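You operate a simulated robot arm through the tools that you are given. There is no shell and no other tool. Be economical: measure what you need, move in short steps, check, and stop when the job is done.

You run a simulated two-armed robot. Do the job below in one go: nothing can be reset, and whatever is moved stays where it is left.

TASK
Take the seedling from the drainer beside the sink and put it on the shelf under the drainer. Push the grey drawer shut. Put the 25 G drying pouch from the ledge under the tank tap on the shelf under the valves and the 5 G drying pouch on the drainer beside the sink. Fetch the orange pad and set it on the drainer beside the sink. Pull the bottom seed drawer open. Any order will do. Set down upright: seedling, orange pad.

Only the result counts: the job must be done as asked and must still hold three seconds after the hand-in. Knocking over, shifting, dropping, spilling or breaking anything else fails it.

THE ROBOT
Two 7-joint arms with two-finger parallel grippers on one trunk, on a base that drives. Base frame: it is fixed to the floor where the robot stands at the start and does not move with it; the origin is under the middle of the robot, x ahead of it, y to its left, z up; the surface under the hand at the start is at about z = 0.88. Units: m, rad, N and s.
The left shoulder is at the start at [0.07, 0.13, 1.187], the right one opposite. With the tool pointing down near the work surface each hand reaches from about 0.22 to 0.52 m from the robot's upright axis, wherever it stands, measured 20 degrees to its own side. Places, roughly: bottom seed drawer [1.2, 9, 0.2]; drainer beside the sink [0.6, -0.2, 0.9]; drying pouch [1.75, 0, 1]; grey drawer [2, 2.1, 0.7]; orange pad (7x5x5 cm) [-1.2, 0.9, 0.6]; seedling [0.5, -0.25, 1]; shelf under the drainer [0.7, -0.2, 0.2]; shelf under the valves [1.6, -0.2, 0.2]. Payload 1.57 kg a hand.
The tool frame of a hand sits at the grasp point between the pads (the TCP): z along the fingers, y along the line on which they close. The tips reach 0.03 m beyond it. Largest opening 0.08 m; finger width 0.017, thickness 0.012; the body of the gripper, 0.04 by 0.082 m, starts 0.08 m behind the TCP.
Orientation is told as [roll, pitch, yaw] about the base's x, y, z axes, in that order, counted from this pose: with the fingers straight down and closing along the base's y, the tool's x points along the base's -x, its y along +y and its z along -z.

THE INTERFACE
- The arms move only by the tool arm_command. It takes "left_plan", "right_plan" or both (then of equal length, played together; a hand with none holds still); each is one flat list of numbers, 7 for each row, row after row: the finger opening in m, from 0 to 0.08, then the shift along the tool's x, y, z in units of 40 mm (1.0 is 40 mm), then the turn, a rotation vector about the tool's x, y, z in units of 4 degrees (1.0 is 4 degrees). In form: [grip, dx, dy, dz, ax, ay, az, grip, dx, dy, dz, ax, ay, az, ...]. A call has 1 to 20 rows; each row shifts and turns the commanded pose from where the row before left it, along the tool's axes as they then stand. A call with a number of a shift or a turn outside -1 to 1 is refused whole. Rows are played at 5 a second. More than 0.05 m and 0.15 rad between two rows, or a gripper value outside its range, and nothing of the call is played. A pose out of reach is approached as far as the arm can. The call stops where the force on the tool passes 40 N (or 10 N more than at its start, if that is more) or the arm is blocked; 0.2 s more then pass. Each finger travels about 0.108 m/s and halts on what it meets, pressing with about 35 N; the grip force reading is that of the motor and also rises with nothing between the fingers. The clock runs only during rows and for 0.2 s after the last one: add rows that do not move to give the fingers time. The reply holds the time, the measured pose of the TCP, the force on the tool along the base axes, the opening and the grip force, in the units named above and with some noise, with the torque about the TCP (base axes, N m) and any sound that the robot's microphone picked up, and new pictures: "views" is both (left out), scene, wrist or none (wrist: the cameras of the hands that moved).
- Cameras (640 x 400 px; columns grow to the right, rows downward): "scene" is now at [0.1255, -0.0151, 1.3935]; the picture's right is [-0.19, -0.98, 0.00], its down [-0.76, 0.14, -0.64] and it looks along [0.62, -0.12, -0.77] (base axes); focal length 283 px, centre (320, 200). "left" rides on the left gripper at [0.072, 0.007, -0.122] in its tool frame; the picture's right is [-0.09, 1.00, 0.00], its down [-0.84, -0.08, -0.54] and it looks along [-0.54, -0.05, 0.84] (tool axes); focal length 238 px, centre (320, 200). "right" rides on the right gripper at [0.072, -0.007, -0.122] in its tool frame; the picture's right is [0.09, 1.00, 0.00], its down [-0.84, 0.08, -0.54] and it looks along [-0.54, 0.05, 0.84] (tool axes); focal length 238 px, centre (320, 200). There is no depth. A picture from a camera that has moved, and an enlarged one, comes with that camera's place and axes in the base frame and with its lens.
- lift_body(by): slides the trunk up (or, below 0, down) by that many m; the arms and the scene camera ride with it, the base frame stays. It gives what a move gives, with no picture.
- base_move(legs): drives the robot by 1 to 6 legs, each [ahead, left, turn to the left] in m, m and rad, along the robot's own axes; the way and the turn of a leg run together, so that a leg with both is an arc; at most 1.5 m and 3.142 rad a leg. The arms and the cameras ride along, it lands a little off, and it stops where it bumps. It gives what a move gives, and a new picture of the scene camera.
- head_to(pan, tilt): turns the head with the scene camera to pan (to the left, within 1.501 rad either way) and tilt (down, from -0.506 to 1.204), counted from straight ahead of the robot. It gives what a move gives, and a new picture of the scene camera.
- close_up(camera, box): a new picture of the part [left, top, right, bottom] of that camera's present view, enlarged. No time passes.
- job_done(): hands the job in; it is judged then, once.

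Work in short steps. Places have to be worked out from the pictures, the camera data and where the tool is seen: move nearer, look again, correct. Check each grasp and each placing, and mend what went wrong. You have 165 turns and 260 pictures in all, those below and enlarged ones among them. Open the grippers and draw the arms clear of the work before you hand the job in, unless the task says otherwise; then end with one line.

The tools are called after "Call:" by a JSON object that holds its "name" and its "arguments". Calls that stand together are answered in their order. arm_command: Moves the arms, as the interface text tells. Its arguments: {"type":"object","properties":{"left_plan":{"type":"array","items":{"type":"number"}},"right_plan":{"type":"array","items":{"type":"number"}},"views":{"type":"string","enum":["both","scene","wrist","none"]}},"required":[]} The other tools are called the same way: lift_body (by) slides the trunk up or down; base_move (legs) drives the base; head_to (pan, tilt) turns the head that bears the scene camera; close_up (camera, box) takes an enlarged picture of a part of a camera's view; job_done () hands the job in.

At the start:

```text
time: 0.0
left_tcp_pos: [0.3236, 0.0614, 1.1313]
left_tool_rot: [-0.001, 0.002, 0.002]
left_contact_force: [0.7, -0.4, -0.1]
left_moment: [-0.03, 0.0, 0.0]
left_width: 0.0799
left_gripper_force: 0.0
right_tcp_pos: [0.2939, -0.2383, 1.1398]
right_tool_rot: [-0.001, 0.0, -0.001]
right_contact_force: [-0.1, 0.3, 0.3]
right_moment: [-0.04, 0.02, 0.03]
right_width: 0.0801
right_gripper_force: 0.1
trunk travel left (down, up): [-0.825, 0.115]
robot x, y, heading: [-0.0005, -0.0008, -0.002]
head pan, tilt: [-0.187, 0.881]
```

scene: 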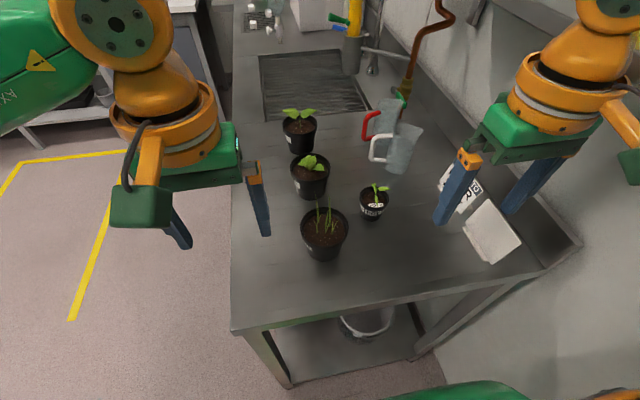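
right: 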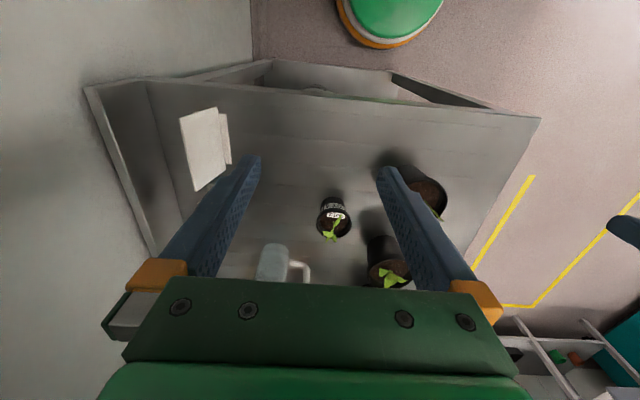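
left: 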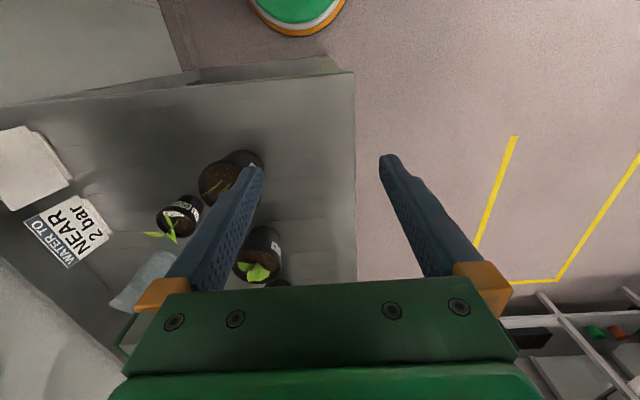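

The drainer holds several pots, so I'll enlarge the view to tell which one is the seedling.

Call:
{"name": "close_up", "arguments": {"camera": "scene", "box": [240, 80, 540, 270]}}

Call:
{"name": "close_up", "arguments": {"camera": "right", "box": [240, 140, 480, 300]}}

Call:
{"name": "head_to", "arguments": {"pan": 0.0, "tilt": 0.4}}

```text
2.11 times, centred on (390, 175) of scene
camera zoom: at [0.1255, -0.0151, 1.3935], right [-0.19, -0.98, 0.0], down [-0.76, 0.14, -0.64], along [0.62, -0.12, -0.77], focal length 597 px, centre (173, 253)
```

zoom: 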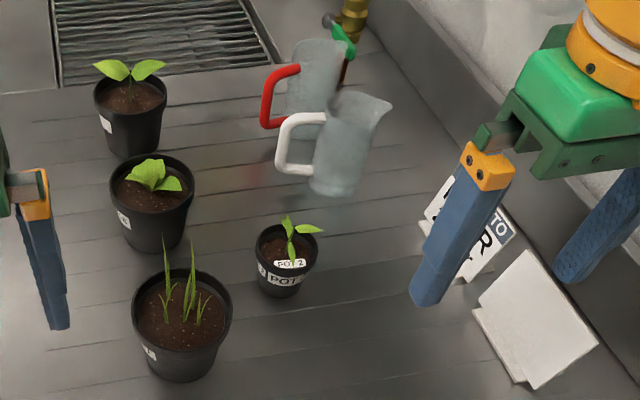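

```text
2.50 times, centred on (360, 220) of right
camera zoom: at [0.2218, -0.2454, 1.2626], right [-0.09, 1.0, 0.0], down [0.84, 0.08, 0.54], along [0.54, 0.05, -0.84], focal length 596 px, centre (220, 150)
```

zoom: 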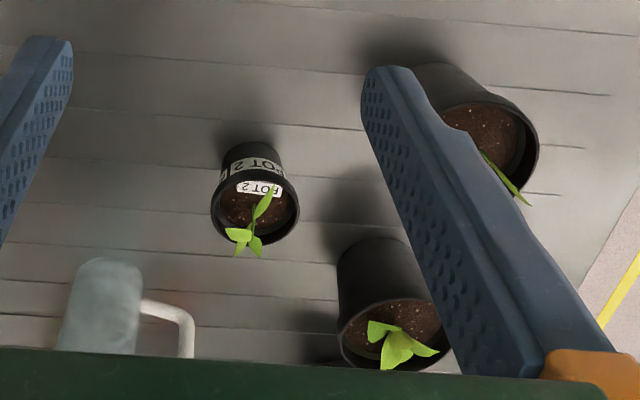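

```text
time: 0.9
left_tcp_pos: [0.3229, 0.0605, 1.1309]
left_tool_rot: [-0.001, 0.0, 0.003]
left_contact_force: [-0.3, -0.5, 0.2]
left_moment: [0.0, 0.04, -0.03]
left_width: 0.0799
left_gripper_force: 0.2
right_tcp_pos: [0.2942, -0.2394, 1.1399]
right_tool_rot: [0.003, -0.001, -0.002]
right_contact_force: [0.3, -0.3, 0.3]
right_moment: [-0.03, -0.01, -0.01]
right_width: 0.0801
right_gripper_force: 0.0
trunk travel left (down, up): [-0.825, 0.115]
robot x, y, heading: [-0.0008, 0.0016, 0.001]
head pan, tilt: [0.0, 0.4]
camera scene: at [0.1429, -0.0009, 1.4351], right [0.0, -1.0, 0.0], down [-0.39, 0.0, -0.92], along [0.92, 0.0, -0.39], focal length 283 px, centre (320, 200)
```

scene: 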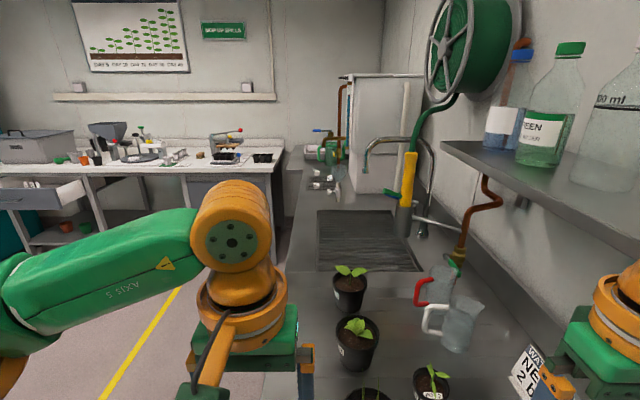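

Pot 2 is the small one, with its centre near (0.47, -0.20) and its rim at about 0.936. I'll pitch the right hand 45° forward and bring it to a pre-grasp pose.

Call:
{"name": "arm_command", "arguments": {"right_plan": [0.08, 0, 0, 0, 0, -1, 0, 0.08, 0, 0, 0, 0, -1, 0, 0.08, 0, 0, 0, 0, -1, 0, 0.08, 0, 0, 0, 0, -1, 0, 0.08, 0, 0, 0, 0, -1, 0, 0.08, 0, 0, 0, 0, -1, 0, 0.08, 0, 0, 0, 0, -1, 0, 0.08, 0, 0, 0, 0, -1, 0, 0.08, 0, 0, 0, 0, -1, 0, 0.08, 0, 0, 0, 0, -1, 0, 0.08, 0, 0, 0, 0, -1, 0, 0.08, 0.155, 0.195, 0.835, 0, 0, 0, 0.08, 0.155, 0.195, 0.835, 0, 0, 0, 0.08, 0.155, 0.195, 0.835, 0, 0, 0, 0.08, 0.155, 0.195, 0.835, 0, 0, 0, 0.08, 0.155, 0.195, 0.835, 0, 0, 0], "views": "wrist"}}

Call:
{"name": "head_to", "arguments": {"pan": -0.2, "tilt": 1.0}}

```text
time: 4.3
left_tcp_pos: [0.3256, 0.0597, 1.1303]
left_tool_rot: [0.001, 0.0, 0.003]
left_contact_force: [0.8, 0.1, 0.5]
left_moment: [0.01, 0.03, 0.01]
left_width: 0.0799
left_gripper_force: 0.0
right_tcp_pos: [0.4104, -0.2175, 1.0286]
right_tool_rot: [0.001, -0.768, -0.003]
right_contact_force: [0.0, -0.7, 0.0]
right_moment: [-0.01, -0.01, -0.01]
right_width: 0.0798
right_gripper_force: 0.0
right hand out of reach, approached as far as the arm can: row 9, 10, 11, 12
trunk travel left (down, up): [-0.825, 0.115]
robot x, y, heading: [0.0003, 0.0022, -0.005]
head pan, tilt: [0.0, 0.4]
camera right: at [0.2749, -0.2238, 1.0686], right [-0.07, 1.0, -0.06], down [0.23, 0.08, 0.97], along [0.97, 0.05, -0.23], focal length 238 px, centre (320, 200)
```

right: 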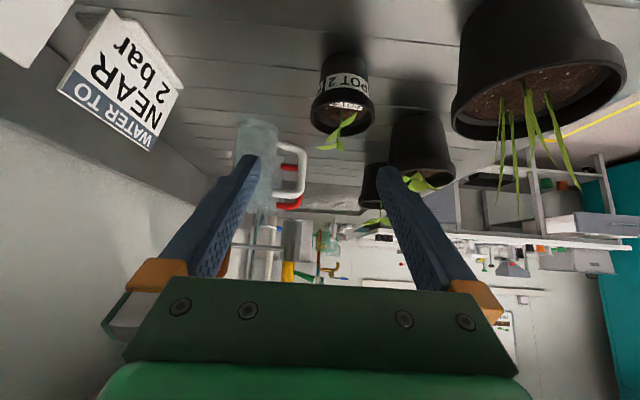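

```text
time: 5.3
left_tcp_pos: [0.3229, 0.0608, 1.1304]
left_tool_rot: [0.0, 0.0, 0.002]
left_contact_force: [0.8, 0.7, 0.1]
left_moment: [0.04, 0.01, 0.0]
left_width: 0.08
left_gripper_force: 0.0
right_tcp_pos: [0.4098, -0.2176, 1.0312]
right_tool_rot: [-0.001, -0.769, -0.002]
right_contact_force: [0.1, -0.3, -0.6]
right_moment: [0.01, 0.02, 0.0]
right_width: 0.0801
right_gripper_force: 0.0
trunk travel left (down, up): [-0.825, 0.115]
robot x, y, heading: [-0.0006, -0.0023, -0.003]
head pan, tilt: [-0.201, 1.0]
camera scene: at [0.1184, -0.0147, 1.385], right [-0.2, -0.98, 0.0], down [-0.82, 0.17, -0.54], along [0.53, -0.11, -0.84], focal length 283 px, centre (320, 200)
```

scene: 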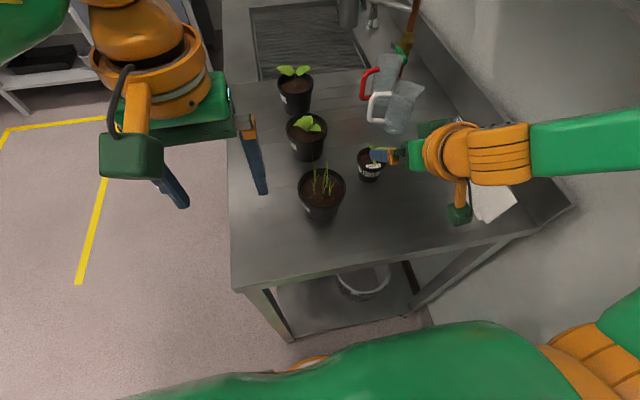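

The pot still measures (0.467, -0.20). I'll line up first, then check before sliding in.

Call:
{"name": "arm_command", "arguments": {"right_plan": [0.08, 0.4, 0.23, 0, 0, 0, 0, 0.08, 0.4, 0.23, 0.5, 0, 0, 0, 0.08, 0, 0, 0.6, 0, 0, 0], "views": "wrist"}}

```text
time: 6.1
left_tcp_pos: [0.3242, 0.06, 1.1304]
left_tool_rot: [-0.001, -0.001, 0.002]
left_contact_force: [0.1, 0.2, -1.1]
left_moment: [-0.01, 0.02, 0.01]
left_width: 0.0798
left_gripper_force: 0.0
right_tcp_pos: [0.4231, -0.1989, 0.9745]
right_tool_rot: [0.002, -0.768, -0.002]
right_contact_force: [0.5, 0.4, -0.3]
right_moment: [-0.04, 0.0, -0.03]
right_width: 0.08
right_gripper_force: 0.1
trunk travel left (down, up): [-0.825, 0.115]
robot x, y, heading: [-0.0013, -0.0026, -0.002]
head pan, tilt: [-0.201, 1.0]
camera right: at [0.2854, -0.205, 1.0141], right [-0.07, 1.0, -0.06], down [0.22, 0.08, 0.97], along [0.97, 0.05, -0.23], focal length 238 px, centre (320, 200)
```

right: 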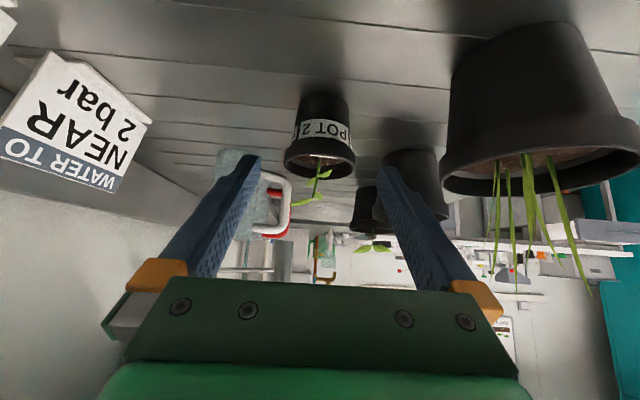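

It is centred, so I'll slide in about 7 cm along the fingers and close.

Call:
{"name": "arm_command", "arguments": {"right_plan": [0.08, 0.1, 0, 0.6, 0, 0, 0, 0.08, 0.1, 0, 0.6, 0, 0, 0, 0.08, 0, 0, 0.55, 0, 0, 0, 0.08, 0, 0, 0, 0, 0, 0, 0.03, 0, 0, 0, 0, 0, 0, 0.03, 0, 0, 0, 0, 0, 0, 0.03, 0, 0, 0, 0, 0, 0], "views": "both"}}

```text
time: 7.7
left_tcp_pos: [0.3222, 0.0617, 1.1306]
left_tool_rot: [0.0, -0.001, 0.002]
left_contact_force: [-0.6, 0.9, 0.7]
left_moment: [-0.01, 0.02, 0.01]
left_width: 0.0799
left_gripper_force: 0.1
right_tcp_pos: [0.4618, -0.2013, 0.9243]
right_tool_rot: [0.003, -0.767, -0.001]
right_contact_force: [-0.3, -0.1, 0.4]
right_moment: [0.03, 0.01, -0.01]
right_width: 0.051
right_gripper_force: 34.6
right hand out of reach, approached as far as the arm can: row 3
trunk travel left (down, up): [-0.825, 0.115]
robot x, y, heading: [-0.0016, -0.0031, 0.006]
head pan, tilt: [-0.201, 1.0]
camera scene: at [0.1183, -0.0149, 1.3849], right [-0.2, -0.98, 0.0], down [-0.82, 0.17, -0.54], along [0.53, -0.11, -0.84], focal length 283 px, centre (320, 200)
camera right: at [0.3246, -0.2077, 0.9638], right [-0.07, 1.0, -0.06], down [0.23, 0.08, 0.97], along [0.97, 0.05, -0.23], focal length 238 px, centre (320, 200)
```

scene: 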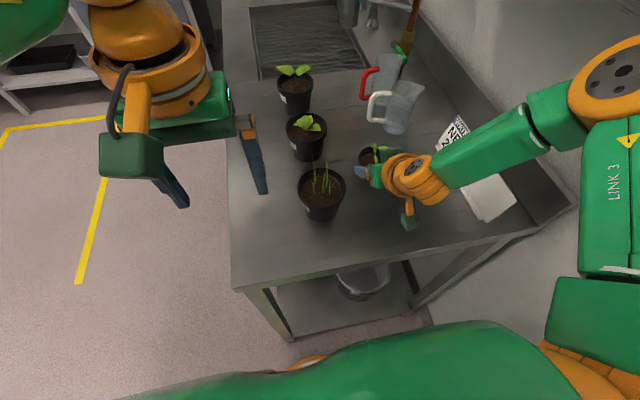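
right: 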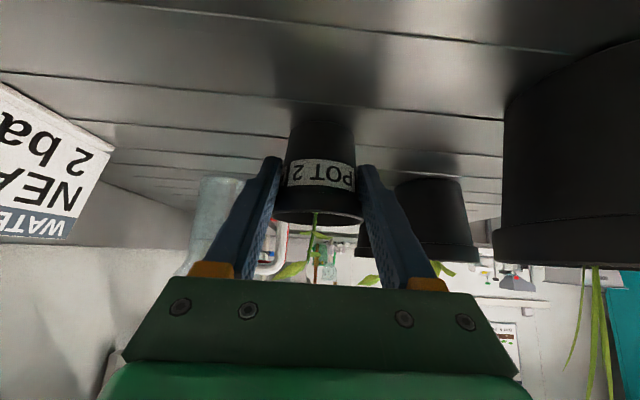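

I have it: grip 35 N at a width of 0.051. I'll raise it, back off, and look under the bench.

Call:
{"name": "lift_body", "arguments": {"by": 0.1}}

Call:
{"name": "base_move", "arguments": {"legs": [[-0.5, 0, 0], [0, 0.2, 0]]}}

Call:
{"name": "head_to", "arguments": {"pan": -0.4, "tilt": 0.75}}

```text
time: 9.1
left_tcp_pos: [0.3163, 0.0693, 1.2333]
left_tool_rot: [-0.009, -0.005, 0.003]
left_contact_force: [-0.8, 0.0, 0.4]
left_moment: [-0.01, -0.01, 0.04]
left_width: 0.08
left_gripper_force: 0.0
right_tcp_pos: [0.4567, -0.1918, 1.0295]
right_tool_rot: [-0.009, -0.775, 0.007]
right_contact_force: [0.4, 0.7, -1.2]
right_moment: [0.02, 0.03, 0.02]
right_width: 0.0509
right_gripper_force: 35.1
trunk travel left (down, up): [-0.925, 0.015]
robot x, y, heading: [0.0034, -0.0019, -0.005]
head pan, tilt: [-0.201, 1.0]
```

```text
time: 13.1
left_tcp_pos: [-0.1498, 0.2503, 1.2307]
left_tool_rot: [0.004, 0.0, -0.01]
left_contact_force: [0.5, 0.6, 0.9]
left_moment: [0.0, 0.0, 0.02]
left_width: 0.0801
left_gripper_force: 0.1
right_tcp_pos: [-0.0149, -0.0119, 1.0242]
right_tool_rot: [0.005, -0.768, -0.016]
right_contact_force: [0.1, -0.5, -1.2]
right_moment: [0.02, 0.03, 0.07]
right_width: 0.0507
right_gripper_force: 34.9
trunk travel left (down, up): [-0.925, 0.015]
robot x, y, heading: [-0.4775, 0.1977, -0.011]
head pan, tilt: [-0.201, 1.0]
camera scene: at [-0.3554, 0.1756, 1.4848], right [-0.21, -0.98, 0.0], down [-0.82, 0.18, -0.54], along [0.53, -0.11, -0.84], focal length 283 px, centre (320, 200)
```

scene: 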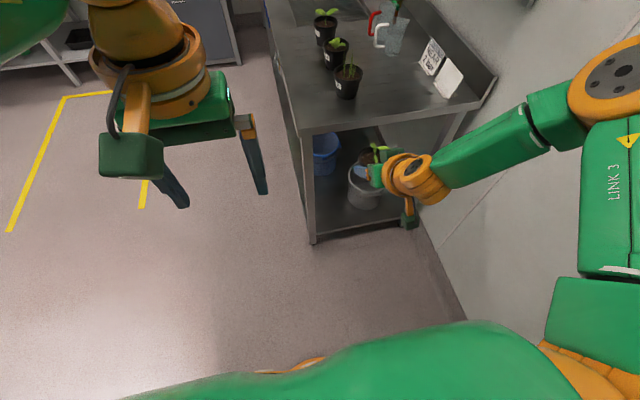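

```text
time: 13.8
left_tcp_pos: [-0.1495, 0.2538, 1.2323]
left_tool_rot: [0.0, -0.001, -0.012]
left_contact_force: [-0.2, 0.4, 1.0]
left_moment: [-0.02, -0.03, 0.02]
left_width: 0.0801
left_gripper_force: 0.1
right_tcp_pos: [-0.0147, -0.0085, 1.0237]
right_tool_rot: [0.002, -0.768, -0.016]
right_contact_force: [0.2, -0.3, -0.9]
right_moment: [-0.01, 0.03, -0.06]
right_width: 0.0509
right_gripper_force: 35.0
trunk travel left (down, up): [-0.925, 0.015]
robot x, y, heading: [-0.4761, 0.1956, -0.008]
head pan, tilt: [-0.4, 0.75]
camera scene: at [-0.3475, 0.162, 1.5039], right [-0.4, -0.92, 0.0], down [-0.63, 0.27, -0.73], along [0.67, -0.29, -0.68], focal length 283 px, centre (320, 200)
```

scene: 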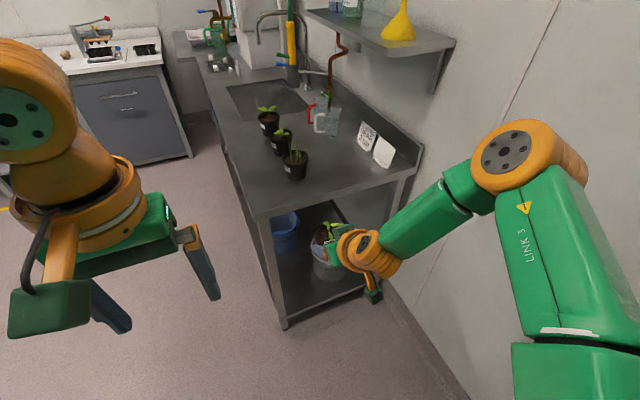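

A grey bucket and a blue bucket stand on the shelf. I'll lower the trunk to look in under the bench.

Call:
{"name": "lift_body", "arguments": {"by": -0.62}}

Call:
{"name": "head_to", "arguments": {"pan": -0.25, "tilt": 0.55}}

```text
refused: -0.62 is not a number from -0.4 to 0.4
```

```text
time: 14.6
left_tcp_pos: [-0.1497, 0.2542, 1.2308]
left_tool_rot: [0.0, 0.0, -0.008]
left_contact_force: [0.2, -0.9, -0.1]
left_moment: [0.0, 0.01, -0.02]
left_width: 0.0799
left_gripper_force: 0.1
right_tcp_pos: [-0.0147, -0.0092, 1.0252]
right_tool_rot: [0.002, -0.769, -0.012]
right_contact_force: [-0.2, -0.9, -0.2]
right_moment: [0.01, -0.01, 0.0]
right_width: 0.0509
right_gripper_force: 35.0
trunk travel left (down, up): [-0.925, 0.015]
robot x, y, heading: [-0.4767, 0.1996, -0.013]
head pan, tilt: [-0.25, 0.55]
camera scene: at [-0.3368, 0.1726, 1.5213], right [-0.26, -0.97, 0.0], down [-0.51, 0.13, -0.85], along [0.82, -0.22, -0.52], focal length 283 px, centre (320, 200)
```

scene: 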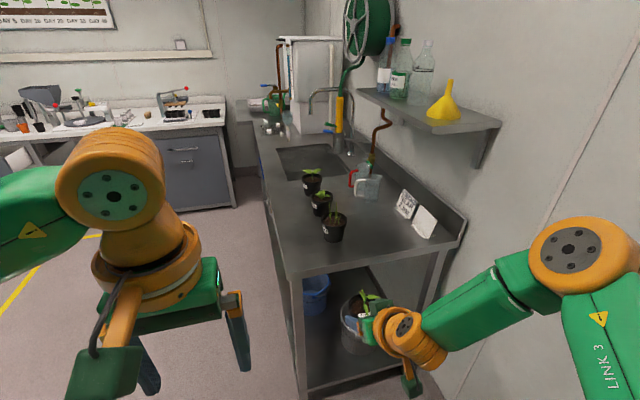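

Lifts are limited to 0.4 m each, so I'll lower in two steps.

Call:
{"name": "lift_body", "arguments": {"by": -0.4}}

Call:
{"name": "lift_body", "arguments": {"by": -0.25}}

Call:
{"name": "head_to", "arguments": {"pan": -0.25, "tilt": 0.5}}

```text
time: 18.4
left_tcp_pos: [-0.1502, 0.2547, 0.8307]
left_tool_rot: [0.0, 0.0, -0.008]
left_contact_force: [0.4, 0.0, -0.6]
left_moment: [-0.04, -0.02, 0.01]
left_width: 0.0801
left_gripper_force: 0.2
right_tcp_pos: [-0.0154, -0.0094, 0.6243]
right_tool_rot: [0.001, -0.769, -0.013]
right_contact_force: [-0.9, -0.5, -1.0]
right_moment: [0.02, 0.04, 0.0]
right_width: 0.0507
right_gripper_force: 34.6
trunk travel left (down, up): [-0.525, 0.415]
robot x, y, heading: [-0.4723, 0.1956, -0.012]
head pan, tilt: [-0.25, 0.55]
```

```text
time: 21.0
left_tcp_pos: [-0.1504, 0.2541, 0.58]
left_tool_rot: [0.001, 0.002, -0.009]
left_contact_force: [-0.1, 0.2, 0.3]
left_moment: [-0.02, 0.04, 0.0]
left_width: 0.0801
left_gripper_force: 0.1
right_tcp_pos: [-0.0148, -0.0074, 0.3744]
right_tool_rot: [0.002, -0.768, -0.014]
right_contact_force: [-0.1, -0.2, -0.6]
right_moment: [0.01, 0.01, 0.01]
right_width: 0.0506
right_gripper_force: 35.3
trunk travel left (down, up): [-0.275, 0.665]
robot x, y, heading: [-0.4757, 0.1966, -0.01]
head pan, tilt: [-0.25, 0.55]
```

```text
time: 21.6
left_tcp_pos: [-0.1516, 0.2535, 0.5801]
left_tool_rot: [0.0, 0.001, -0.009]
left_contact_force: [-1.2, 0.1, 0.2]
left_moment: [0.01, -0.04, -0.02]
left_width: 0.0801
left_gripper_force: 0.0
right_tcp_pos: [-0.0156, -0.0086, 0.3746]
right_tool_rot: [0.002, -0.768, -0.012]
right_contact_force: [0.3, -1.1, -1.4]
right_moment: [0.02, 0.01, 0.01]
right_width: 0.0508
right_gripper_force: 34.7
trunk travel left (down, up): [-0.275, 0.665]
robot x, y, heading: [-0.4753, 0.1958, -0.013]
head pan, tilt: [-0.25, 0.499]
camera scene: at [-0.3359, 0.1722, 0.876], right [-0.26, -0.97, 0.0], down [-0.46, 0.12, -0.88], along [0.85, -0.23, -0.48], focal length 283 px, centre (320, 200)
```

scene: 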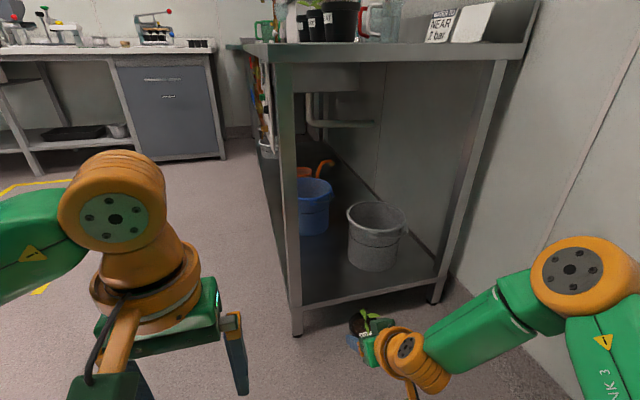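

The shelf top is at about z = 0.14, and the spot around (0.39, -0.03) is free, left of the grey bucket. I'll drive in with the pot well above the shelf.

Call:
{"name": "base_move", "arguments": {"legs": [[0.4, -0.025, 0.01]]}}

Call:
{"name": "close_up", "arguments": {"camera": "right", "box": [0, 0, 640, 400]}}

```text
time: 24.1
left_tcp_pos: [0.2481, 0.2326, 0.5808]
left_tool_rot: [-0.001, 0.001, 0.001]
left_contact_force: [0.3, 0.4, 1.1]
left_moment: [-0.02, -0.02, 0.01]
left_width: 0.0799
left_gripper_force: 0.2
right_tcp_pos: [0.3857, -0.0317, 0.3738]
right_tool_rot: [0.001, -0.766, -0.003]
right_contact_force: [0.7, 0.1, -0.8]
right_moment: [-0.02, 0.02, -0.03]
right_width: 0.0507
right_gripper_force: 35.5
trunk travel left (down, up): [-0.275, 0.665]
robot x, y, heading: [-0.0748, 0.1702, -0.004]
head pan, tilt: [-0.25, 0.499]
camera scene: at [0.0634, 0.1469, 0.8759], right [-0.25, -0.97, 0.0], down [-0.46, 0.12, -0.88], along [0.85, -0.22, -0.48], focal length 283 px, centre (320, 200)
```

scene: 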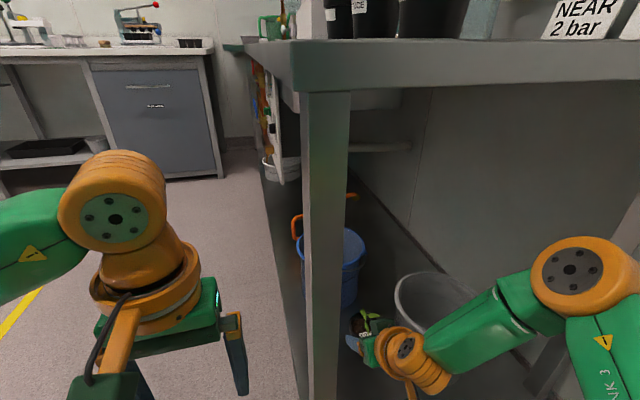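

```text
1.00 times, centred on (320, 200) of right (not enlarged: the box is as wide or as high as the picture)
camera zoom: at [0.2492, -0.0375, 0.4136], right [-0.06, 1.0, -0.06], down [0.23, 0.08, 0.97], along [0.97, 0.05, -0.23], focal length 238 px, centre (320, 200)
```

zoom: 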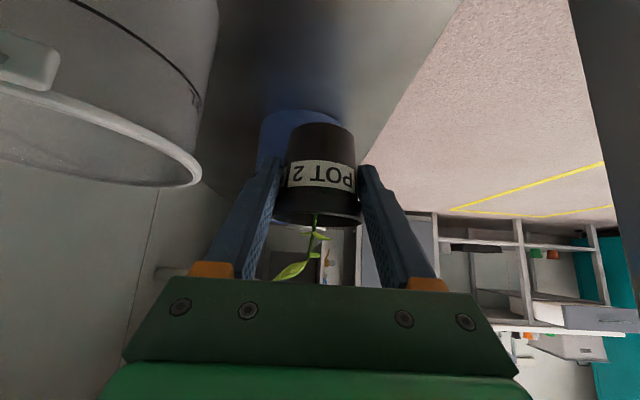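

It is well placed, with clearance on both sides. I'll lower the trunk 0.16 m, then feel for the shelf with small arm steps.

Call:
{"name": "lift_body", "arguments": {"by": -0.16}}

Call:
{"name": "close_up", "arguments": {"camera": "right", "box": [0, 0, 640, 400]}}

Call:
{"name": "close_up", "arguments": {"camera": "scene", "box": [300, 200, 620, 400]}}

```text
time: 25.9
left_tcp_pos: [0.2465, 0.2311, 0.4223]
left_tool_rot: [-0.001, 0.0, 0.002]
left_contact_force: [0.0, -0.3, 0.2]
left_moment: [0.01, 0.01, 0.01]
left_width: 0.08
left_gripper_force: 0.0
right_tcp_pos: [0.3861, -0.0303, 0.2137]
right_tool_rot: [0.002, -0.767, -0.001]
right_contact_force: [1.0, 0.6, -1.1]
right_moment: [0.04, 0.05, 0.0]
right_width: 0.0507
right_gripper_force: 34.7
trunk travel left (down, up): [-0.115, 0.825]
robot x, y, heading: [-0.0744, 0.1734, -0.001]
head pan, tilt: [-0.25, 0.499]
```

```text
1.00 times, centred on (320, 200) of right (not enlarged: the box is as wide or as high as the picture)
camera zoom: at [0.2491, -0.0375, 0.2537], right [-0.06, 1.0, -0.06], down [0.23, 0.08, 0.97], along [0.97, 0.05, -0.23], focal length 238 px, centre (320, 200)
```

zoom: 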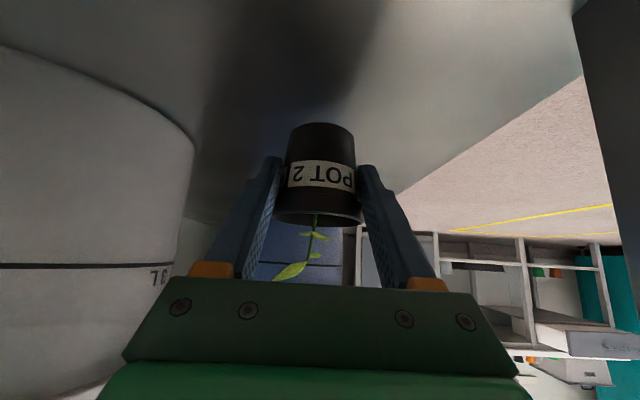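

```text
2.00 times, centred on (460, 300) of scene
camera zoom: at [0.0631, 0.1469, 0.716], right [-0.25, -0.97, 0.0], down [-0.46, 0.12, -0.88], along [0.85, -0.22, -0.48], focal length 567 px, centre (40, 0)
```

zoom: 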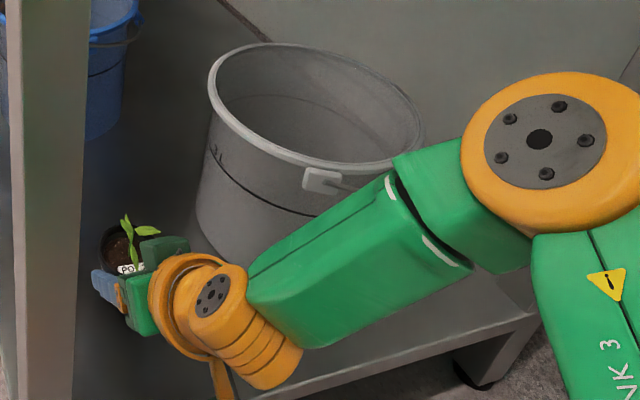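

Call:
{"name": "arm_command", "arguments": {"right_plan": [0.045, 0.087, 0, 0.09, 0, 0, 0, 0.045, 0.087, 0, 0.09, 0, 0, 0, 0.045, 0.087, 0, 0.09, 0, 0, 0, 0.045, 0.087, 0, 0.09, 0, 0, 0], "views": "wrist"}}

```text
time: 26.9
left_tcp_pos: [0.247, 0.2322, 0.4201]
left_tool_rot: [0.001, 0.0, 0.001]
left_contact_force: [-0.2, -0.4, -0.1]
left_moment: [0.0, -0.02, -0.04]
left_width: 0.08
left_gripper_force: 0.0
right_tcp_pos: [0.386, -0.0309, 0.2156]
right_tool_rot: [0.002, -0.767, -0.002]
right_contact_force: [0.7, -0.3, -0.7]
right_moment: [0.03, 0.02, 0.04]
right_width: 0.0507
right_gripper_force: 35.1
right hand out of reach, approached as far as the arm can: row 1, 2, 3, 4
trunk travel left (down, up): [-0.115, 0.825]
robot x, y, heading: [-0.0764, 0.1683, 0.0]
head pan, tilt: [-0.25, 0.499]
camera right: at [0.2491, -0.0375, 0.2537], right [-0.06, 1.0, -0.06], down [0.23, 0.08, 0.97], along [0.97, 0.05, -0.23], focal length 238 px, centre (320, 200)
```

right: 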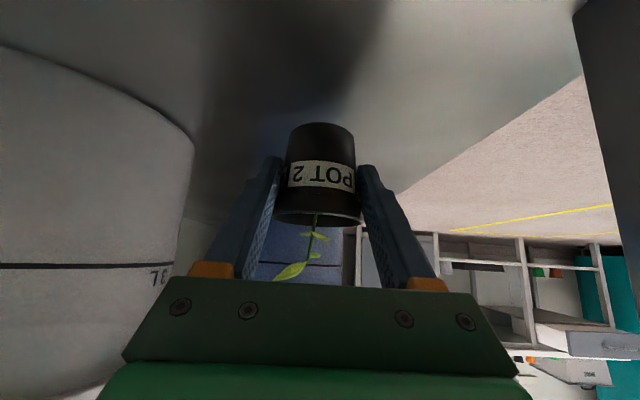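

The arm is at its reach limit, so I'll use the trunk in small steps and watch the force.

Call:
{"name": "lift_body", "arguments": {"by": -0.02}}

Call:
{"name": "lift_body", "arguments": {"by": -0.006}}

```text
time: 27.6
left_tcp_pos: [0.2472, 0.2309, 0.401]
left_tool_rot: [0.0, 0.001, 0.002]
left_contact_force: [0.0, 0.7, 0.1]
left_moment: [0.02, 0.02, -0.01]
left_width: 0.0798
left_gripper_force: 0.0
right_tcp_pos: [0.3858, -0.0312, 0.1948]
right_tool_rot: [0.003, -0.77, -0.002]
right_contact_force: [-0.2, -0.7, -0.9]
right_moment: [0.02, 0.04, -0.01]
right_width: 0.0506
right_gripper_force: 34.6
trunk travel left (down, up): [-0.095, 0.845]
robot x, y, heading: [-0.0739, 0.1688, 0.001]
head pan, tilt: [-0.25, 0.499]
```

```text
time: 28.1
left_tcp_pos: [0.2466, 0.2308, 0.3958]
left_tool_rot: [-0.003, -0.006, 0.002]
left_contact_force: [0.6, -0.1, 0.0]
left_moment: [-0.02, 0.01, -0.01]
left_width: 0.0803
left_gripper_force: 0.2
right_tcp_pos: [0.3855, -0.0292, 0.1942]
right_tool_rot: [-0.002, -0.779, 0.0]
right_contact_force: [-2.1, -0.8, 24.7]
right_moment: [0.03, -0.3, 0.02]
right_width: 0.0506
right_gripper_force: 34.4
trunk travel left (down, up): [-0.089, 0.851]
robot x, y, heading: [-0.0782, 0.1721, -0.003]
head pan, tilt: [-0.25, 0.499]
```

It touched at z ≈ 0.194. I'll ease the trunk up 4 mm and open the fingers.

Call:
{"name": "lift_body", "arguments": {"by": 0.004}}

Call:
{"name": "arm_command", "arguments": {"right_plan": [0.055, 0, 0, 0, 0, 0, 0, 0.065, 0, 0, 0, 0, 0, 0, 0.08, 0, 0, 0, 0, 0, 0, 0.08, 0, 0, 0, 0, 0, 0], "views": "wrist"}}

```text
time: 28.7
left_tcp_pos: [0.2472, 0.2307, 0.3993]
left_tool_rot: [-0.001, -0.001, 0.0]
left_contact_force: [0.2, -0.4, 0.0]
left_moment: [-0.01, 0.02, 0.0]
left_width: 0.0798
left_gripper_force: 0.0
right_tcp_pos: [0.3852, -0.0307, 0.1939]
right_tool_rot: [0.0, -0.771, -0.001]
right_contact_force: [3.3, -0.8, 11.6]
right_moment: [-0.04, -0.56, -0.01]
right_width: 0.0504
right_gripper_force: 35.1
trunk travel left (down, up): [-0.093, 0.847]
robot x, y, heading: [-0.078, 0.1711, -0.0]
head pan, tilt: [-0.25, 0.499]
```

```text
time: 29.7
left_tcp_pos: [0.2472, 0.2306, 0.3984]
left_tool_rot: [0.0, 0.001, 0.002]
left_contact_force: [0.5, -0.5, -0.2]
left_moment: [0.01, -0.05, -0.01]
left_width: 0.0798
left_gripper_force: 0.1
right_tcp_pos: [0.3855, -0.0308, 0.1924]
right_tool_rot: [0.002, -0.769, -0.002]
right_contact_force: [-0.2, 0.3, 0.2]
right_moment: [0.02, 0.02, -0.01]
right_width: 0.08
right_gripper_force: 0.0
trunk travel left (down, up): [-0.093, 0.847]
robot x, y, heading: [-0.0772, 0.1716, -0.0]
head pan, tilt: [-0.25, 0.499]
camera right: at [0.249, -0.0375, 0.2317], right [-0.06, 1.0, -0.06], down [0.23, 0.08, 0.97], along [0.97, 0.05, -0.23], focal length 238 px, centre (320, 200)
```

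right: 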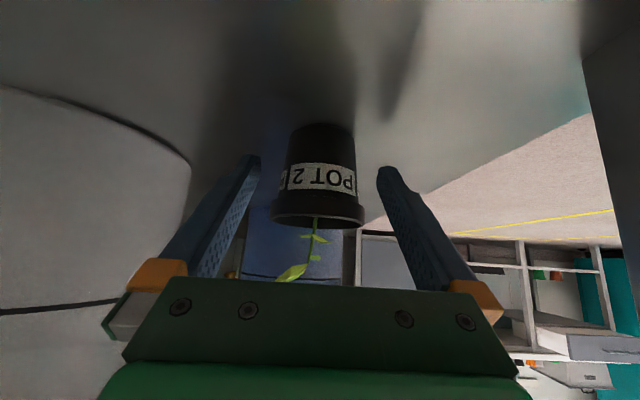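

The pot stands free and upright. I'll back straight out, raise the trunk, and look for the orange pad at about (-1.2, 0.9).

Call:
{"name": "base_move", "arguments": {"legs": [[-0.5, 0, 0]]}}

Call:
{"name": "lift_body", "arguments": {"by": 0.35}}

Call:
{"name": "close_up", "arguments": {"camera": "scene", "box": [200, 100, 520, 400]}}

Call:
{"name": "head_to", "arguments": {"pan": 1.5, "tilt": 0.3}}

```text
time: 32.6
left_tcp_pos: [-0.2588, 0.2315, 0.3983]
left_tool_rot: [-0.001, 0.0, 0.016]
left_contact_force: [-0.1, 0.0, 0.3]
left_moment: [0.0, 0.01, 0.0]
left_width: 0.0801
left_gripper_force: 0.0
right_tcp_pos: [-0.116, -0.0287, 0.1924]
right_tool_rot: [0.003, -0.767, 0.012]
right_contact_force: [0.5, -0.3, -0.5]
right_moment: [0.03, -0.03, -0.01]
right_width: 0.0801
right_gripper_force: 0.1
trunk travel left (down, up): [-0.093, 0.847]
robot x, y, heading: [-0.5811, 0.1678, 0.014]
head pan, tilt: [-0.25, 0.499]
camera scene: at [-0.4415, 0.1455, 0.694], right [-0.23, -0.97, 0.0], down [-0.47, 0.11, -0.88], along [0.85, -0.2, -0.48], focal length 283 px, centre (320, 200)
```

scene: 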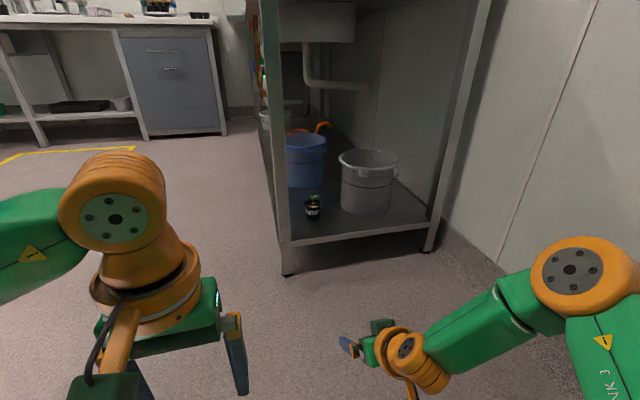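

```text
time: 36.1
left_tcp_pos: [-0.257, 0.2332, 0.7488]
left_tool_rot: [-0.001, 0.0, 0.015]
left_contact_force: [-0.4, -0.3, -0.6]
left_moment: [0.0, 0.01, 0.02]
left_width: 0.0801
left_gripper_force: 0.0
right_tcp_pos: [-0.116, -0.0276, 0.5433]
right_tool_rot: [0.001, -0.768, 0.013]
right_contact_force: [0.2, 0.1, -0.6]
right_moment: [0.02, 0.02, 0.0]
right_width: 0.0801
right_gripper_force: 0.1
trunk travel left (down, up): [-0.443, 0.497]
robot x, y, heading: [-0.5785, 0.1659, 0.012]
head pan, tilt: [-0.25, 0.499]
```

```text
1.33 times, centred on (360, 250) of scene
camera zoom: at [-0.4414, 0.1455, 1.044], right [-0.23, -0.97, 0.0], down [-0.47, 0.11, -0.88], along [0.85, -0.2, -0.48], focal length 378 px, centre (267, 133)
```

zoom: 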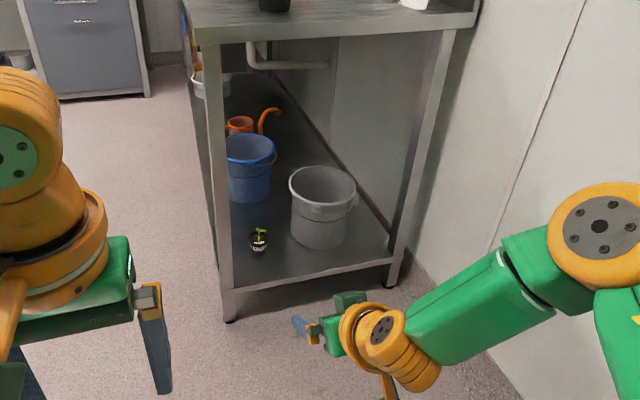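

```text
time: 37.8
left_tcp_pos: [-0.259, 0.2322, 0.7483]
left_tool_rot: [0.0, 0.0, 0.015]
left_contact_force: [1.6, 0.2, 0.7]
left_moment: [0.01, 0.0, 0.02]
left_width: 0.0802
left_gripper_force: 0.0
right_tcp_pos: [-0.1159, -0.0281, 0.5411]
right_tool_rot: [0.001, -0.768, 0.012]
right_contact_force: [0.4, 1.5, -0.5]
right_moment: [0.0, 0.0, 0.01]
right_width: 0.08
right_gripper_force: 0.0
trunk travel left (down, up): [-0.443, 0.497]
robot x, y, heading: [-0.5818, 0.1678, 0.012]
head pan, tilt: [1.499, 0.3]
camera scene: at [-0.5245, 0.26, 1.0624], right [1.0, -0.06, 0.0], down [-0.02, -0.3, -0.96], along [0.06, 0.95, -0.3], focal length 283 px, centre (320, 200)
```

scene: 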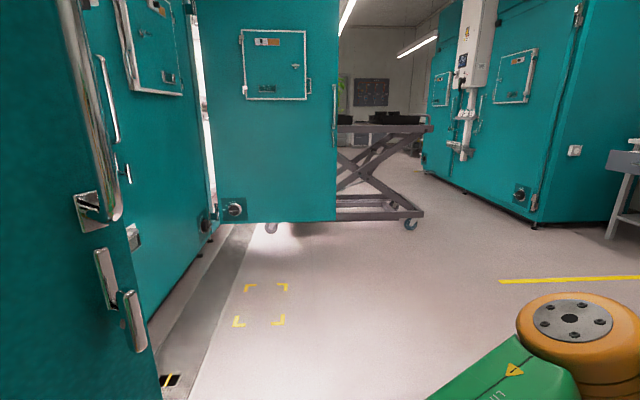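

The seedling is done. Teal chambers stand at about x = -1.2 on the left, so I'll turn left to face the pad area.

Call:
{"name": "base_move", "arguments": {"legs": [[0, 0, 2.3]]}}

Call:
{"name": "head_to", "arguments": {"pan": 0.0, "tilt": 0.4}}

```text
time: 43.8
left_tcp_pos: [-0.8513, 0.3528, 0.7492]
left_tool_rot: [0.0, 0.0, 2.358]
left_contact_force: [-0.4, -0.6, -0.2]
left_moment: [-0.01, -0.01, -0.02]
left_width: 0.0799
left_gripper_force: 0.1
right_tcp_pos: [-0.7638, 0.6364, 0.5429]
right_tool_rot: [0.001, -0.766, 2.354]
right_contact_force: [0.4, -0.5, 0.2]
right_moment: [0.02, -0.01, 0.01]
right_width: 0.08
right_gripper_force: 0.0
trunk travel left (down, up): [-0.443, 0.497]
robot x, y, heading: [-0.5793, 0.1671, 2.354]
head pan, tilt: [1.499, 0.3]
camera scene: at [-0.6863, 0.1408, 1.0624], right [-0.65, 0.76, 0.0], down [0.22, 0.19, -0.96], along [-0.72, -0.62, -0.3], focal length 283 px, centre (320, 200)
```

scene: 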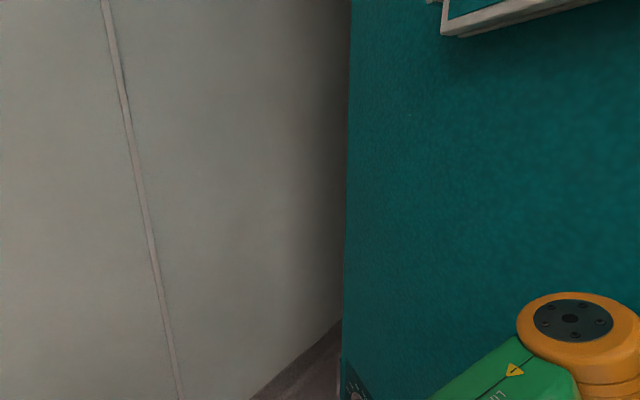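

```text
time: 45.4
left_tcp_pos: [-0.8504, 0.3533, 0.7509]
left_tool_rot: [0.001, 0.002, 2.356]
left_contact_force: [0.9, 0.8, 0.1]
left_moment: [-0.02, -0.01, -0.02]
left_width: 0.0801
left_gripper_force: 0.1
right_tcp_pos: [-0.7632, 0.6363, 0.5428]
right_tool_rot: [0.001, -0.768, 2.353]
right_contact_force: [0.2, -0.3, -0.2]
right_moment: [0.0, 0.0, 0.0]
right_width: 0.0801
right_gripper_force: 0.1
trunk travel left (down, up): [-0.443, 0.497]
robot x, y, heading: [-0.5813, 0.1705, 2.355]
head pan, tilt: [0.0, 0.4]
camera scene: at [-0.6809, 0.2674, 1.0532], right [0.71, 0.71, 0.0], down [0.27, -0.28, -0.92], along [-0.65, 0.65, -0.39], focal length 283 px, centre (320, 200)
```

scene: 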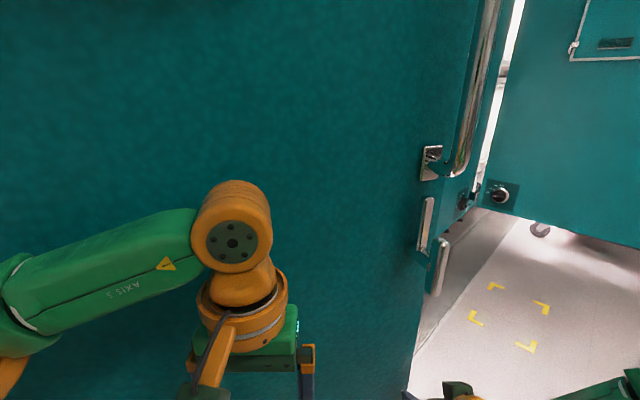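

A teal panel fills the view. I'll sidestep right into the open aisle and look back at the chambers.

Call:
{"name": "base_move", "arguments": {"legs": [[0, -0.9, 0.5]]}}

Call:
{"name": "head_to", "arguments": {"pan": 0.3, "tilt": 0.3}}

```text
time: 50.1
left_tcp_pos: [-0.4534, 0.9686, 0.748]
left_tool_rot: [0.001, 0.0, 2.869]
left_contact_force: [-0.3, -0.2, 0.4]
left_moment: [0.0, 0.02, -0.01]
left_width: 0.0801
left_gripper_force: 0.1
right_tcp_pos: [-0.5161, 1.2576, 0.5431]
right_tool_rot: [0.002, -0.768, 2.866]
right_contact_force: [-0.3, -0.1, 0.4]
right_moment: [0.01, -0.01, 0.01]
right_width: 0.0801
right_gripper_force: 0.0
trunk travel left (down, up): [-0.443, 0.497]
robot x, y, heading: [-0.1272, 0.9372, 2.865]
head pan, tilt: [0.0, 0.4]
camera scene: at [-0.264, 0.9771, 1.0532], right [0.27, 0.96, 0.0], down [0.37, -0.11, -0.92], along [-0.89, 0.25, -0.39], focal length 283 px, centre (320, 200)
```

scene: 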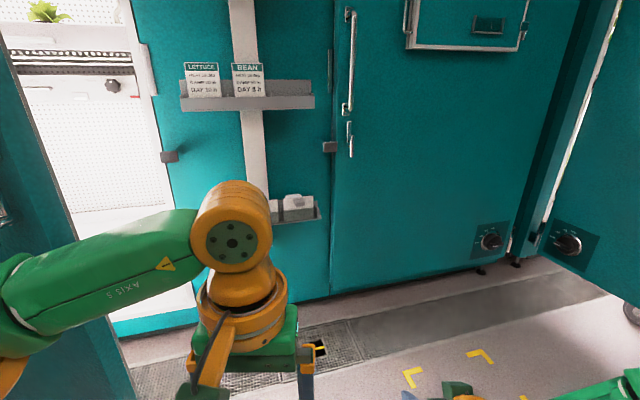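

```text
time: 50.9
left_tcp_pos: [-0.4538, 0.9683, 0.7489]
left_tool_rot: [0.0, 0.0, 2.869]
left_contact_force: [0.0, 0.4, -0.3]
left_moment: [0.0, -0.01, -0.01]
left_width: 0.0798
left_gripper_force: 0.1
right_tcp_pos: [-0.5162, 1.2571, 0.5427]
right_tool_rot: [0.001, -0.767, 2.866]
right_contact_force: [0.1, 0.0, 0.1]
right_moment: [0.04, 0.02, 0.01]
right_width: 0.0799
right_gripper_force: 0.1
trunk travel left (down, up): [-0.443, 0.497]
robot x, y, heading: [-0.1252, 0.943, 2.87]
head pan, tilt: [0.3, 0.3]
camera scene: at [-0.2682, 0.9495, 1.0624], right [-0.03, 1.0, 0.0], down [0.3, 0.01, -0.96], along [-0.95, -0.02, -0.3], focal length 283 px, centre (320, 200)
```

scene: 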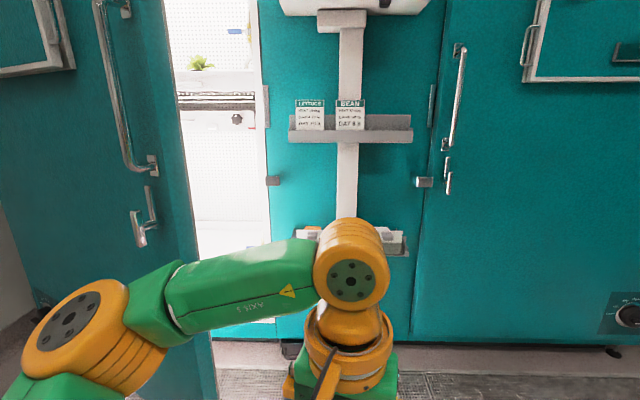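

There's a column with a lower tray, and something orange shows at (310, 232). I'll raise the trunk to see over the arm.

Call:
{"name": "lift_body", "arguments": {"by": 0.3}}

Call:
{"name": "head_to", "arguments": {"pan": 0.3, "tilt": 0.65}}

Call:
{"name": "base_move", "arguments": {"legs": [[0, 0.25, 0.27]]}}

```text
time: 53.9
left_tcp_pos: [-0.4545, 0.9671, 1.0485]
left_tool_rot: [0.001, 0.0, 2.869]
left_contact_force: [0.5, 0.1, -0.3]
left_moment: [-0.02, 0.01, 0.02]
left_width: 0.0798
left_gripper_force: 0.0
right_tcp_pos: [-0.5167, 1.2579, 0.8428]
right_tool_rot: [0.001, -0.768, 2.865]
right_contact_force: [-0.9, 0.1, 0.4]
right_moment: [-0.03, 0.0, 0.03]
right_width: 0.0802
right_gripper_force: 0.1
trunk travel left (down, up): [-0.743, 0.197]
robot x, y, heading: [-0.1283, 0.9403, 2.865]
head pan, tilt: [0.3, 0.3]
```

```text
time: 54.8
left_tcp_pos: [-0.454, 0.9674, 1.0497]
left_tool_rot: [0.0, 0.0, 2.869]
left_contact_force: [0.1, 0.3, -0.7]
left_moment: [0.01, -0.03, 0.0]
left_width: 0.0799
left_gripper_force: 0.1
right_tcp_pos: [-0.5167, 1.2567, 0.8422]
right_tool_rot: [0.001, -0.768, 2.866]
right_contact_force: [-0.3, 0.8, 0.3]
right_moment: [-0.02, 0.0, -0.02]
right_width: 0.0801
right_gripper_force: 0.0
trunk travel left (down, up): [-0.743, 0.197]
robot x, y, heading: [-0.131, 0.9403, 2.868]
head pan, tilt: [0.3, 0.649]
camera scene: at [-0.2616, 0.9496, 1.3307], right [-0.03, 1.0, 0.0], down [0.6, 0.02, -0.8], along [-0.8, -0.02, -0.6], focal length 283 px, centre (320, 200)
```

scene: 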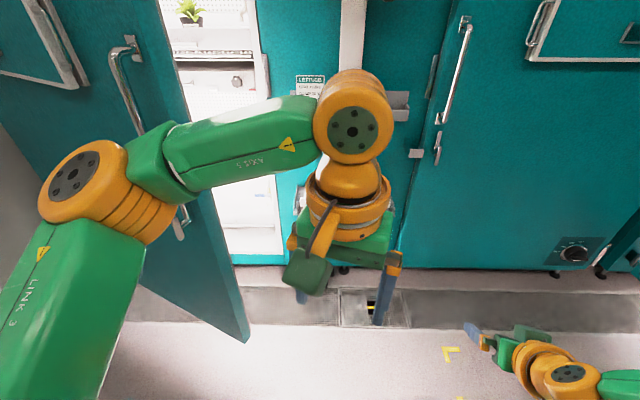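

```text
time: 56.6
left_tcp_pos: [-0.4823, 0.6391, 1.0488]
left_tool_rot: [0.002, 0.001, -3.139]
left_contact_force: [-0.7, 0.5, 0.9]
left_moment: [-0.02, 0.01, -0.04]
left_width: 0.0801
left_gripper_force: 0.2
right_tcp_pos: [-0.6218, 0.9008, 0.8422]
right_tool_rot: [0.005, -0.767, 3.138]
right_contact_force: [-0.1, -0.3, 0.2]
right_moment: [0.02, -0.01, -0.03]
right_width: 0.0801
right_gripper_force: 0.2
trunk travel left (down, up): [-0.743, 0.197]
robot x, y, heading: [-0.1568, 0.697, -3.142]
head pan, tilt: [0.3, 0.649]
camera scene: at [-0.293, 0.6735, 1.3307], right [-0.3, 0.96, 0.0], down [0.58, 0.18, -0.8], along [-0.76, -0.24, -0.6], focal length 283 px, centre (320, 200)
```

scene: 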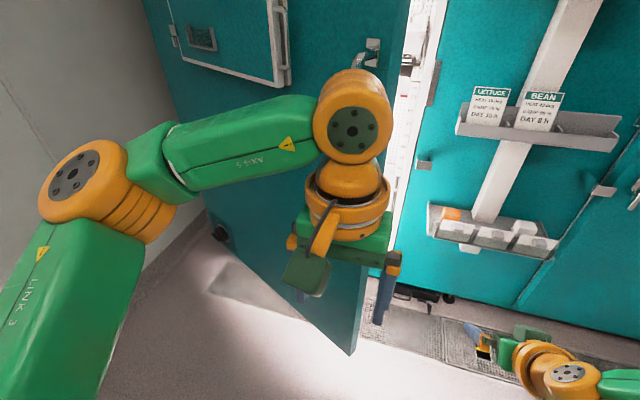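

Call:
{"name": "close_up", "arguments": {"camera": "scene", "box": [400, 180, 600, 300]}}

Call:
{"name": "close_up", "arguments": {"camera": "right", "box": [0, 0, 640, 400]}}

```text
3.20 times, centred on (500, 240) of scene
camera zoom: at [-0.293, 0.6735, 1.3307], right [-0.3, 0.96, 0.0], down [0.58, 0.18, -0.8], along [-0.76, -0.24, -0.6], focal length 907 px, centre (-256, 72)
```

zoom: 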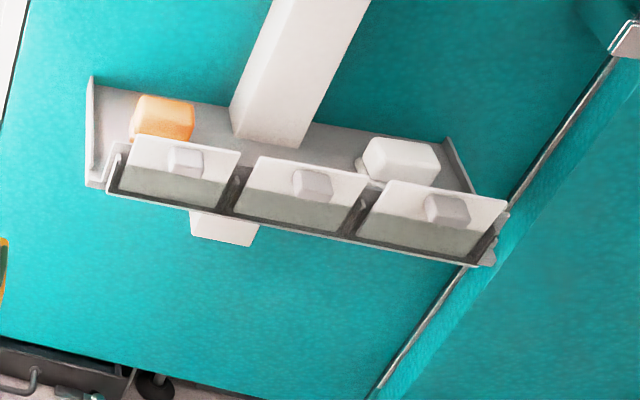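

```text
1.00 times, centred on (320, 200) of right (not enlarged: the box is as wide or as high as the picture)
camera zoom: at [-0.4854, 0.9064, 0.8814], right [0.07, -1.0, -0.06], down [-0.23, -0.07, 0.97], along [-0.97, -0.05, -0.23], focal length 238 px, centre (320, 200)
```

zoom: 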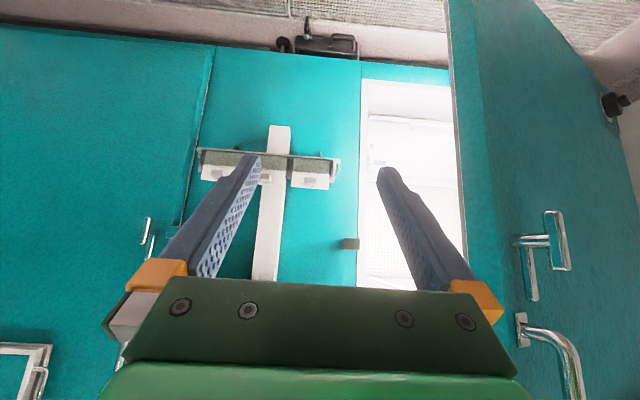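

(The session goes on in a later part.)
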